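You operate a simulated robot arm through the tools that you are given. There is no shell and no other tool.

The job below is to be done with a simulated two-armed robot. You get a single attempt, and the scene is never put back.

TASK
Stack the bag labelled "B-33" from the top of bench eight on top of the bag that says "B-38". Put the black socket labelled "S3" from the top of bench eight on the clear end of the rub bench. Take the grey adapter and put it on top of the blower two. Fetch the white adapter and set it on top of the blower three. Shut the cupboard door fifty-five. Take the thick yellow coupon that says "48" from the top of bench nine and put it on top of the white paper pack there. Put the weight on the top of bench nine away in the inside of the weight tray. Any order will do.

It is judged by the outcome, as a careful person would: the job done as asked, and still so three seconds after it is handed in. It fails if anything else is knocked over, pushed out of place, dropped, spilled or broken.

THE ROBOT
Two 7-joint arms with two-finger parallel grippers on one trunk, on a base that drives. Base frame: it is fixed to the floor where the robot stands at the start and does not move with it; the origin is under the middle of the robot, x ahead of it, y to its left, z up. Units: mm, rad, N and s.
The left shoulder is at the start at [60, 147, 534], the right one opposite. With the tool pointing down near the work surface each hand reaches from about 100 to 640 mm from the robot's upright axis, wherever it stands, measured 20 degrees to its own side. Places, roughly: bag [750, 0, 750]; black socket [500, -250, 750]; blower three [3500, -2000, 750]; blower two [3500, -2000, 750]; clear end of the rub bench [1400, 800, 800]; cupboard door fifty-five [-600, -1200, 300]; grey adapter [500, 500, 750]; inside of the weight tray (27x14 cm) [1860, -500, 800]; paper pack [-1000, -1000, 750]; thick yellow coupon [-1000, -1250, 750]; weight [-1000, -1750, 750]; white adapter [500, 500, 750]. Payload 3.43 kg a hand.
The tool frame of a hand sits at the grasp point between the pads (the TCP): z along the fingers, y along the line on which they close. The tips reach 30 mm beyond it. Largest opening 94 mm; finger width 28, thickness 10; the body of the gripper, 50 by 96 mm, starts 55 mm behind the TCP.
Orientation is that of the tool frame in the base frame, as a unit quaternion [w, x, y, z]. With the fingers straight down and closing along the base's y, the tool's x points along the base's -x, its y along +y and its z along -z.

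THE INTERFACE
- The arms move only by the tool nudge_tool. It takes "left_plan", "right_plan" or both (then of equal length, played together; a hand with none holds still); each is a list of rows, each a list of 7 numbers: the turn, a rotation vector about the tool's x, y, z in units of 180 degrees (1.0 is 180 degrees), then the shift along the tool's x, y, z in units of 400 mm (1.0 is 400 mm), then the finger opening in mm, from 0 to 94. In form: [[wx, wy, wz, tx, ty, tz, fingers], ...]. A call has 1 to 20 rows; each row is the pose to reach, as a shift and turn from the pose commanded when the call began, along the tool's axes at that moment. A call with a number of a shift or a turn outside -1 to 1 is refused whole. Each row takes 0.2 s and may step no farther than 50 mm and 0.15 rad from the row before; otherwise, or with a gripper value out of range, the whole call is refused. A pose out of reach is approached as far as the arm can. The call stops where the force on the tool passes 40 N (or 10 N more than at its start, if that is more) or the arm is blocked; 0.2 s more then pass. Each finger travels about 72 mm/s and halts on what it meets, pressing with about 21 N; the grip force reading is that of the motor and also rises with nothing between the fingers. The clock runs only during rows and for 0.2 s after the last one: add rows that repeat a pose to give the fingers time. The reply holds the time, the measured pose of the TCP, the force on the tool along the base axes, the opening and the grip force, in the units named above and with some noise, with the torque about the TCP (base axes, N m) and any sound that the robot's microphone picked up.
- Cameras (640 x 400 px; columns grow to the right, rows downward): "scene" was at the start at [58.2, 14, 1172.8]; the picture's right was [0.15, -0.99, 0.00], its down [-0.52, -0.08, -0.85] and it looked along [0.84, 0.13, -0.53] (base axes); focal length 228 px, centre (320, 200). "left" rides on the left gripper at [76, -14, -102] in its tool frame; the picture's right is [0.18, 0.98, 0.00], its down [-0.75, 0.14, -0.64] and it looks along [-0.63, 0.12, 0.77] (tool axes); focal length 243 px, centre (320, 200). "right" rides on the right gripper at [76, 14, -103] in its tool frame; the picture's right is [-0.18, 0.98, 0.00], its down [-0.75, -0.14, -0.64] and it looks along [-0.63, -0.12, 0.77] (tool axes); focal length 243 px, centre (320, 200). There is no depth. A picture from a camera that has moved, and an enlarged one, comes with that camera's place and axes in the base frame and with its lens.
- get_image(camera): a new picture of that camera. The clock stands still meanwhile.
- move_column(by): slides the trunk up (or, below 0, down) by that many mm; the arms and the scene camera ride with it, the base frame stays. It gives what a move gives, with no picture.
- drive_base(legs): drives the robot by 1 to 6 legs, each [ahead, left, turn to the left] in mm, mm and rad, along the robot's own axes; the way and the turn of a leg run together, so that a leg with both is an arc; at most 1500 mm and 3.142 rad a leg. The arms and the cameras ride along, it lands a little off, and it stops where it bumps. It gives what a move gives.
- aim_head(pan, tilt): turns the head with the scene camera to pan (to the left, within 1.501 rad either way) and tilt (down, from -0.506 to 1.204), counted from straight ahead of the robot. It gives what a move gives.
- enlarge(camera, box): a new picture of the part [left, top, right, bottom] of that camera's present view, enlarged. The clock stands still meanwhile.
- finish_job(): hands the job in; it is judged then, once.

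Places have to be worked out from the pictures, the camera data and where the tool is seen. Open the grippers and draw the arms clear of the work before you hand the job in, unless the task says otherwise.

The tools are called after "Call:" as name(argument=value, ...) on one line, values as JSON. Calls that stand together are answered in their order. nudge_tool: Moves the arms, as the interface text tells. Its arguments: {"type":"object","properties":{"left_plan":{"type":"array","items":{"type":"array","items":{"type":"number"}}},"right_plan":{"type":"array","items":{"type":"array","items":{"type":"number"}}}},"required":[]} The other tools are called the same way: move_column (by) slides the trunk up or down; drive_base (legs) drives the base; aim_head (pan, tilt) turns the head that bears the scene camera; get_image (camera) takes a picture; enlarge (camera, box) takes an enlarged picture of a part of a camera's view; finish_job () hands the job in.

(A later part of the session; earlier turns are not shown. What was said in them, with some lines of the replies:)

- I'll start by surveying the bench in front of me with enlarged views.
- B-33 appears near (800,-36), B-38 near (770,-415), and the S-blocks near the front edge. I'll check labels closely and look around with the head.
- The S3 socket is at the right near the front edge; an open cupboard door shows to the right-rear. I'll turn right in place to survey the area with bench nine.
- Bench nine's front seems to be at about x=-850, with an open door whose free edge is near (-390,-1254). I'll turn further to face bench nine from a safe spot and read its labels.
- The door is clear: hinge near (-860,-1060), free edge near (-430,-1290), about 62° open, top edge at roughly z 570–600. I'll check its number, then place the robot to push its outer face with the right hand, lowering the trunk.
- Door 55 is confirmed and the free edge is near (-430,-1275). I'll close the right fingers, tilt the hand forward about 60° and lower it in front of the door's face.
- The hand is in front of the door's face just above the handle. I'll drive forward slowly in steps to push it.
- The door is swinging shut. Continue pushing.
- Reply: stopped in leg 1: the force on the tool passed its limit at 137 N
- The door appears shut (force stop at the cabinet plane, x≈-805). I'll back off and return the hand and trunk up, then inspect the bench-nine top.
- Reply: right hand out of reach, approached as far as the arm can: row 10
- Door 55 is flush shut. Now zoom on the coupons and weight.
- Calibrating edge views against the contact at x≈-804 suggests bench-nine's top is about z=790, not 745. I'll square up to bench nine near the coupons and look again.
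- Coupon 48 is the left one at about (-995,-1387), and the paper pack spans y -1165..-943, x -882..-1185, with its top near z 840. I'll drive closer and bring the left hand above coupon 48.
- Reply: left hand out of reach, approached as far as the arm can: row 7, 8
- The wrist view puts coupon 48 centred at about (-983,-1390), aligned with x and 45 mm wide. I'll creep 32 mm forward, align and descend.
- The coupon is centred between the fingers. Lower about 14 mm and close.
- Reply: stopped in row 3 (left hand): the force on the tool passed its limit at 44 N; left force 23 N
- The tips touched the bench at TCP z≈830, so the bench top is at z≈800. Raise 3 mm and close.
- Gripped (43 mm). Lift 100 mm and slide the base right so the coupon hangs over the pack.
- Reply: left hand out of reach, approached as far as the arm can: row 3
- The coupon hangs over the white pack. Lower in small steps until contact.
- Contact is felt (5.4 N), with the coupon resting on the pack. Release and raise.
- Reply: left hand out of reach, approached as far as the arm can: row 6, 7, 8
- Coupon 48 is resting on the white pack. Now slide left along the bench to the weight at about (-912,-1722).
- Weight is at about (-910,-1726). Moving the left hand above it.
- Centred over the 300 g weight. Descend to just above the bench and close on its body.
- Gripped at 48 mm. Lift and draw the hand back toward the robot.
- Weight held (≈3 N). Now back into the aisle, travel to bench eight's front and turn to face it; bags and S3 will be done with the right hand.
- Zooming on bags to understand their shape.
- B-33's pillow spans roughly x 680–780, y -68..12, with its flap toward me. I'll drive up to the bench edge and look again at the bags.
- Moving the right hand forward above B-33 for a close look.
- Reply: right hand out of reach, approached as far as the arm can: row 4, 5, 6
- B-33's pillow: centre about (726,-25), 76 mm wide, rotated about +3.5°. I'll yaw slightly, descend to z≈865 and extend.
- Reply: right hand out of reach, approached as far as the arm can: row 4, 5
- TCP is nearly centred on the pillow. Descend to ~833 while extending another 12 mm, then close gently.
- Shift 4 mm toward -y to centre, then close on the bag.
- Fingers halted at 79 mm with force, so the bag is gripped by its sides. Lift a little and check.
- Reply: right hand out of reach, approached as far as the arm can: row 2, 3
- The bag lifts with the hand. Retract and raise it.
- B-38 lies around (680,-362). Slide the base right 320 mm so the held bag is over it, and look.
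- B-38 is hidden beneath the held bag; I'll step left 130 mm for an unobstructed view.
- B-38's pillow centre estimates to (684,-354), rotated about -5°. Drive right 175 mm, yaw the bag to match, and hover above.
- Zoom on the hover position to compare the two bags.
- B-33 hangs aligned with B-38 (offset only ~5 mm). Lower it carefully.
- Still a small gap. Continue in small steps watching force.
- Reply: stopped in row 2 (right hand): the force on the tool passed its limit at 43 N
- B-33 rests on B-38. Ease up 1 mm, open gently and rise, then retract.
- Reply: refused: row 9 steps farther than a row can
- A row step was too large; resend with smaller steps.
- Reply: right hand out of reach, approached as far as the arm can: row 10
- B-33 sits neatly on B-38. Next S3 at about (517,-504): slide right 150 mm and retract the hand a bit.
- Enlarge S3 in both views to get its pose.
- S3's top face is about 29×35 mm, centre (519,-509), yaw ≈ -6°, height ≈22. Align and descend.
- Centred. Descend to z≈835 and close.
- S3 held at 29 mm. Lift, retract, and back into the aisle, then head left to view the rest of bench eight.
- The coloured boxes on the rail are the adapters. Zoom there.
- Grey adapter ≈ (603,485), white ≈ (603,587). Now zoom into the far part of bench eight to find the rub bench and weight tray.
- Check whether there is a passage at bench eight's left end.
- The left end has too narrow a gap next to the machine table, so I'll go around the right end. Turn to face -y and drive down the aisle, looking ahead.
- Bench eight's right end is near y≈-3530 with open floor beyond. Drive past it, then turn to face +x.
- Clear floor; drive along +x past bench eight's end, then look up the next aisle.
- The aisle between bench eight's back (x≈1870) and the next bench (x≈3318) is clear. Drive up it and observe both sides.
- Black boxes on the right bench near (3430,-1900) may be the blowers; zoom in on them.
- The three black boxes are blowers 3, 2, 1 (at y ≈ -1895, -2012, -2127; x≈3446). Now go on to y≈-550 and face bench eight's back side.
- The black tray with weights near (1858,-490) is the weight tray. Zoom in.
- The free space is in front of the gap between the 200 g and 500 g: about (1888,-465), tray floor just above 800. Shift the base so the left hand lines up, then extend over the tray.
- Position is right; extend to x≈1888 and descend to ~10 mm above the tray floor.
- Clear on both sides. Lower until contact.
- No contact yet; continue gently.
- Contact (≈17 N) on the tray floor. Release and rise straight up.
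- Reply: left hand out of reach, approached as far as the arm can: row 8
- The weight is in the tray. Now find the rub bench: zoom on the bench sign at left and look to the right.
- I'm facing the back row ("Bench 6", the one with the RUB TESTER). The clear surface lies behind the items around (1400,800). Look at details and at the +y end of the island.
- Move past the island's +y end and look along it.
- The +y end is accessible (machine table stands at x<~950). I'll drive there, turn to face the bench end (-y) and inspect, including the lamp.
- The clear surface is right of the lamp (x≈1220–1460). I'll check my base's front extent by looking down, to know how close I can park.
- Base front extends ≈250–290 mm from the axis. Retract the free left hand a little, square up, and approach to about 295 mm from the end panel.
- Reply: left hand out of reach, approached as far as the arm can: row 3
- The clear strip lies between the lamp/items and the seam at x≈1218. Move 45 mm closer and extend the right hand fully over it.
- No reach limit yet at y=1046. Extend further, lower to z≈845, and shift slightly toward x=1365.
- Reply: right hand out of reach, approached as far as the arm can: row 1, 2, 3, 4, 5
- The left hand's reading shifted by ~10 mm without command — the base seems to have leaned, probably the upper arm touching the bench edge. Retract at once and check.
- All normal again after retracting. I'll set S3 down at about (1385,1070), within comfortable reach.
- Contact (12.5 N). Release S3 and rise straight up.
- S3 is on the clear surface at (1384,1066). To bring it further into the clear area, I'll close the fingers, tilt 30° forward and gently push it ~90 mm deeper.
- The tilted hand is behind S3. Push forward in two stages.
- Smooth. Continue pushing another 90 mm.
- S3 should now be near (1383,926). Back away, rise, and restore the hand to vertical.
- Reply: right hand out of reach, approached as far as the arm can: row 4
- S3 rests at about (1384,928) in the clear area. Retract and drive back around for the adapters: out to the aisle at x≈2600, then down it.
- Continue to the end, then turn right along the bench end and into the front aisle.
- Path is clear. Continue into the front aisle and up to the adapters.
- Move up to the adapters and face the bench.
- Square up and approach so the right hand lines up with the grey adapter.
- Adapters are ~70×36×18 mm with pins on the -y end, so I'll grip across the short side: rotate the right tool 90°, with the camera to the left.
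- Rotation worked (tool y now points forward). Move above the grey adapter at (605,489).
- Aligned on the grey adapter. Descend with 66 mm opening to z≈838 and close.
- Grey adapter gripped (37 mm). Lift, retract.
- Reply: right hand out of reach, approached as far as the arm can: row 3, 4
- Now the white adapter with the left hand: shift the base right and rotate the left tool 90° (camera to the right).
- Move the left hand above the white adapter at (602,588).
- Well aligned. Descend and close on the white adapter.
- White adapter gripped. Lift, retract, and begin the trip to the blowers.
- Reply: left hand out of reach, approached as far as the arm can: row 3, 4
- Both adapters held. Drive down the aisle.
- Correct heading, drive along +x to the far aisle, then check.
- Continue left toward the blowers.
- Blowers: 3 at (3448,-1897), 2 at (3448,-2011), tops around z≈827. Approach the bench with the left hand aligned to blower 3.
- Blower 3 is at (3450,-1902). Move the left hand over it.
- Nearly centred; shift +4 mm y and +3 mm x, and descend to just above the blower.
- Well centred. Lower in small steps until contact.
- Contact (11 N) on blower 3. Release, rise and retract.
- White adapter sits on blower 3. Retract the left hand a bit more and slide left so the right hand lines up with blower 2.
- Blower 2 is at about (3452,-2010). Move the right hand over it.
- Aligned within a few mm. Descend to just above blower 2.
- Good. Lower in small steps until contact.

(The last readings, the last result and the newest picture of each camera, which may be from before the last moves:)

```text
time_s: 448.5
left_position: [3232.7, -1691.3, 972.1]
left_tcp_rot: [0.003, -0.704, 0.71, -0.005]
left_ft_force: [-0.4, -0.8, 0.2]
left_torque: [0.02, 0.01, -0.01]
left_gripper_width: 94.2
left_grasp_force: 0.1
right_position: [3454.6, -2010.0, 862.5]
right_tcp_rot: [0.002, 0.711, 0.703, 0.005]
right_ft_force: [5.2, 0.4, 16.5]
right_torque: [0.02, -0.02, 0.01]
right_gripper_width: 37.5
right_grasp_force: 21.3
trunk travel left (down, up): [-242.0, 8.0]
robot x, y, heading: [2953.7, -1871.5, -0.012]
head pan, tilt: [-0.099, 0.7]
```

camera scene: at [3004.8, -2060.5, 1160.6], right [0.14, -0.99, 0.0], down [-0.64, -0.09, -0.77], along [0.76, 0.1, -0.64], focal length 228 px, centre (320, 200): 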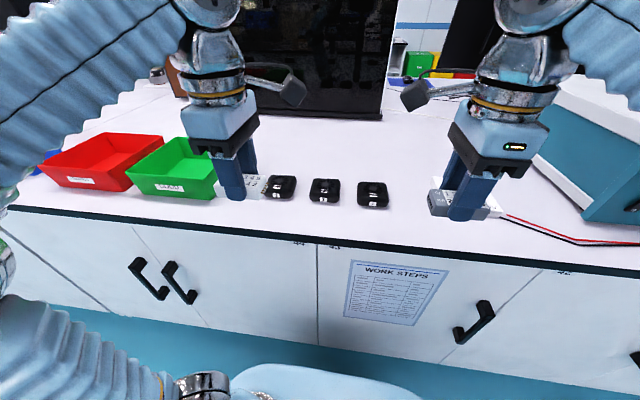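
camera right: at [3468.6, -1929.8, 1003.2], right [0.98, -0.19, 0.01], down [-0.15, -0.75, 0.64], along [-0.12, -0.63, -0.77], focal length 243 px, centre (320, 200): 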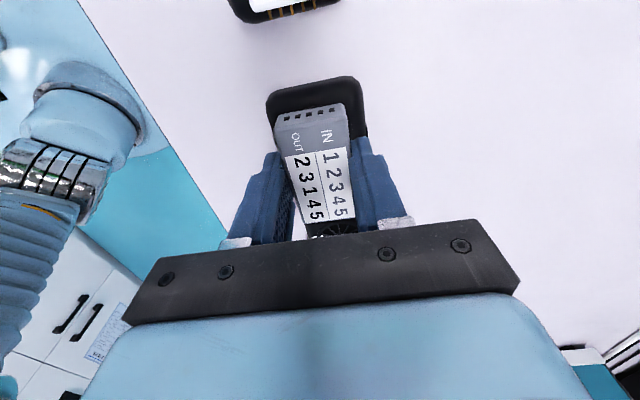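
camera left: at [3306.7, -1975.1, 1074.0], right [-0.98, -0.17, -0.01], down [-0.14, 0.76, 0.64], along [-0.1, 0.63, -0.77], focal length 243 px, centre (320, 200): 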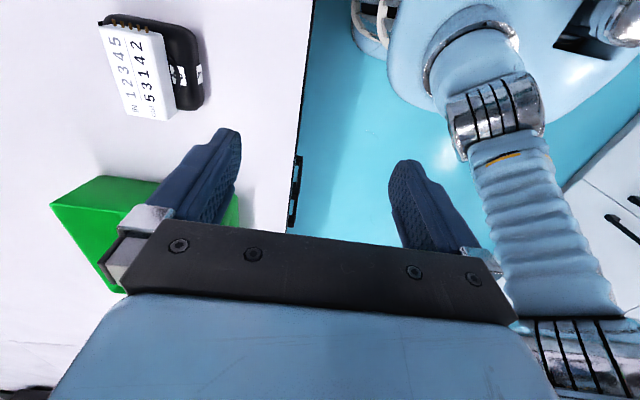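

Contact on blower 2. Release, rise and retract.

Call:
nudge_tool(right_plan=[[0, 0, 0, 0, 0, -0.005, 36], [0, 0, 0, 0, 0, -0.005, 42], [0, 0, 0, 0, 0, -0.005, 50], [0, 0, 0, 0, 0, -0.005, 56], [0, 0, 0, 0, 0, -0.04, 56], [0, 0, 0, 0, 0, -0.12, 56], [0, 0, 0, 0, -0.02, -0.21, 56], [0, 0, 0, 0, -0.1, -0.27, 60], [0, 0, 0, 0, -0.2, -0.28, 80], [0, 0, 0, 0, -0.3, -0.28, 94], [0, 0, 0, 0, -0.4, -0.28, 94], [0, 0, 0, 0, -0.5, -0.28, 94]])

Call:
enlarge(camera="scene", box=[280, 110, 440, 210])

Call:
get_image(camera="right")

Call:
get_image(camera="scene")

```text
time_s: 451.1
left_position: [3232.9, -1691.3, 972.1]
left_tcp_rot: [0.003, -0.704, 0.71, -0.004]
left_ft_force: [0.2, 1.2, -0.8]
left_torque: [-0.01, 0.04, -0.01]
left_gripper_width: 94.0
left_grasp_force: 0.1
right_position: [3254.6, -2009.5, 972.0]
right_tcp_rot: [0.002, 0.711, 0.704, 0.003]
right_ft_force: [0.1, 0.7, -1.3]
right_torque: [0.01, -0.02, 0.0]
right_gripper_width: 93.9
right_grasp_force: 0.1
right hand out of reach, approached as far as the arm can: row 8
trunk travel left (down, up): [-242.0, 8.0]
robot x, y, heading: [2954.3, -1871.1, -0.009]
head pan, tilt: [-0.099, 0.7]
```

```text
4.00 times, centred on (360, 160) of scene
camera zoom: at [3007.4, -1877.7, 1160.5], right [-0.11, -0.99, 0.0], down [-0.64, 0.07, -0.76], along [0.76, -0.08, -0.64], focal length 910 px, centre (160, 360)
```

zoom: 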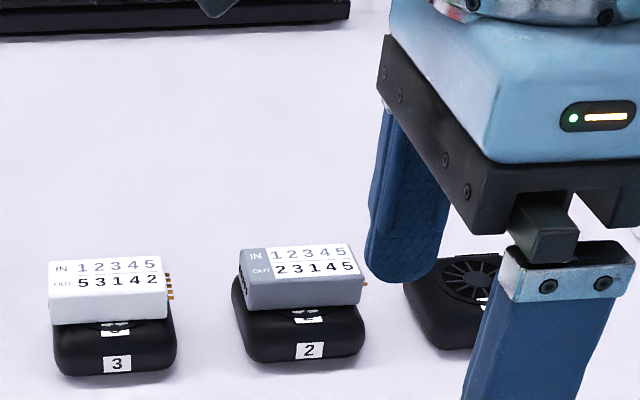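

```text
taken
camera right: at [3269.8, -1932.9, 1075.0], right [0.98, -0.19, 0.01], down [-0.15, -0.75, 0.64], along [-0.12, -0.63, -0.77], focal length 243 px, centre (320, 200)
```

right: 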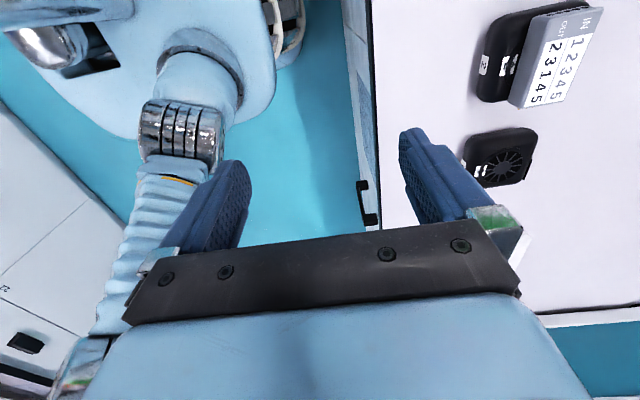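

```text
taken
camera scene: at [3007.4, -1877.7, 1160.5], right [-0.11, -0.99, 0.0], down [-0.64, 0.07, -0.76], along [0.76, -0.08, -0.64], focal length 228 px, centre (320, 200)
```

scene: 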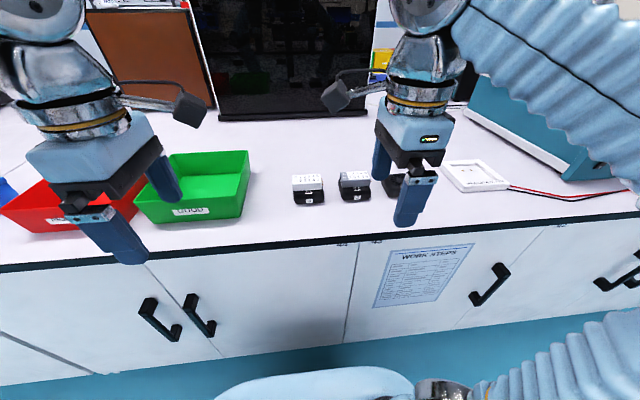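

Both adapters rest on their blowers. Back away so the arms are clear and take a last look before handing in.

Call:
drive_base(legs=[[-320, 0, 0]])

Call:
enlarge(camera="scene", box=[240, 90, 440, 210])

```text
time_s: 453.2
left_position: [2925.0, -1687.9, 971.6]
left_tcp_rot: [0.002, -0.705, 0.709, -0.003]
left_ft_force: [0.0, -0.1, 0.0]
left_torque: [-0.02, 0.0, -0.02]
left_gripper_width: 93.8
left_grasp_force: 0.1
right_position: [2945.5, -2004.9, 972.6]
right_tcp_rot: [0.002, 0.71, 0.704, 0.003]
right_ft_force: [0.7, 0.2, -0.9]
right_torque: [0.01, 0.02, 0.01]
right_gripper_width: 94.3
right_grasp_force: 0.0
trunk travel left (down, up): [-242.0, 8.0]
robot x, y, heading: [2644.0, -1867.4, -0.006]
head pan, tilt: [-0.099, 0.7]
```

```text
3.20 times, centred on (340, 150) of scene
camera zoom: at [2698.0, -1875.2, 1160.5], right [-0.11, -0.99, 0.0], down [-0.64, 0.07, -0.76], along [0.76, -0.08, -0.64], focal length 728 px, centre (256, 360)
```

zoom: 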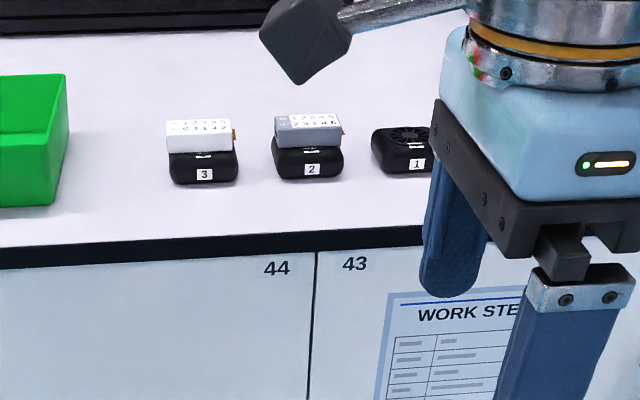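

All seven placements have been seen in place: the door is shut, the bag stacked, S3 on the clear surface, the coupon on the pack, the weight in the tray, and both adapters on their blowers. Grippers are open and the arms are clear, so I hand the job in.

Call:
finish_job()

```text
The job is handed in.
```

I did all seven parts and handed the job in. I saw each item in place after setting it down, but I didn't go back for a final check of the earlier ones.

| Item | Where it ended up |
|---|---|
| Bag B-33 | Stacked on bag B-38 on bench eight, lined up with it |
| Socket S3 | On the clear surface of the rub bench, at about x 1384, y 928 |
| Grey adapter | On blower two |
| White adapter | On blower three |
| Cupboard door 55 | Shut flush |
| Coupon 48 | On the white A4 paper pack on bench nine |
| 300 g weight | In the weight tray, in front of the gap between the 200 g and 500 g weights |

- **S3 position:** I took the rub bench to be Bench 6, which holds the rub tester. The listed centre of its clear end, x 1400, y 800, was out of reach. I set S3 down as far in as I could and pushed it about 140 mm further with the closed fingers.
- **Robot leaned briefly:** While I was reaching over that bench, the robot seems to have leaned slightly. I think the arm touched the bench edge. I pulled back straight away, the readings returned to normal, and nothing on the bench moved that I could see.

Both grippers were open and the arms clear of the benches when I handed in.
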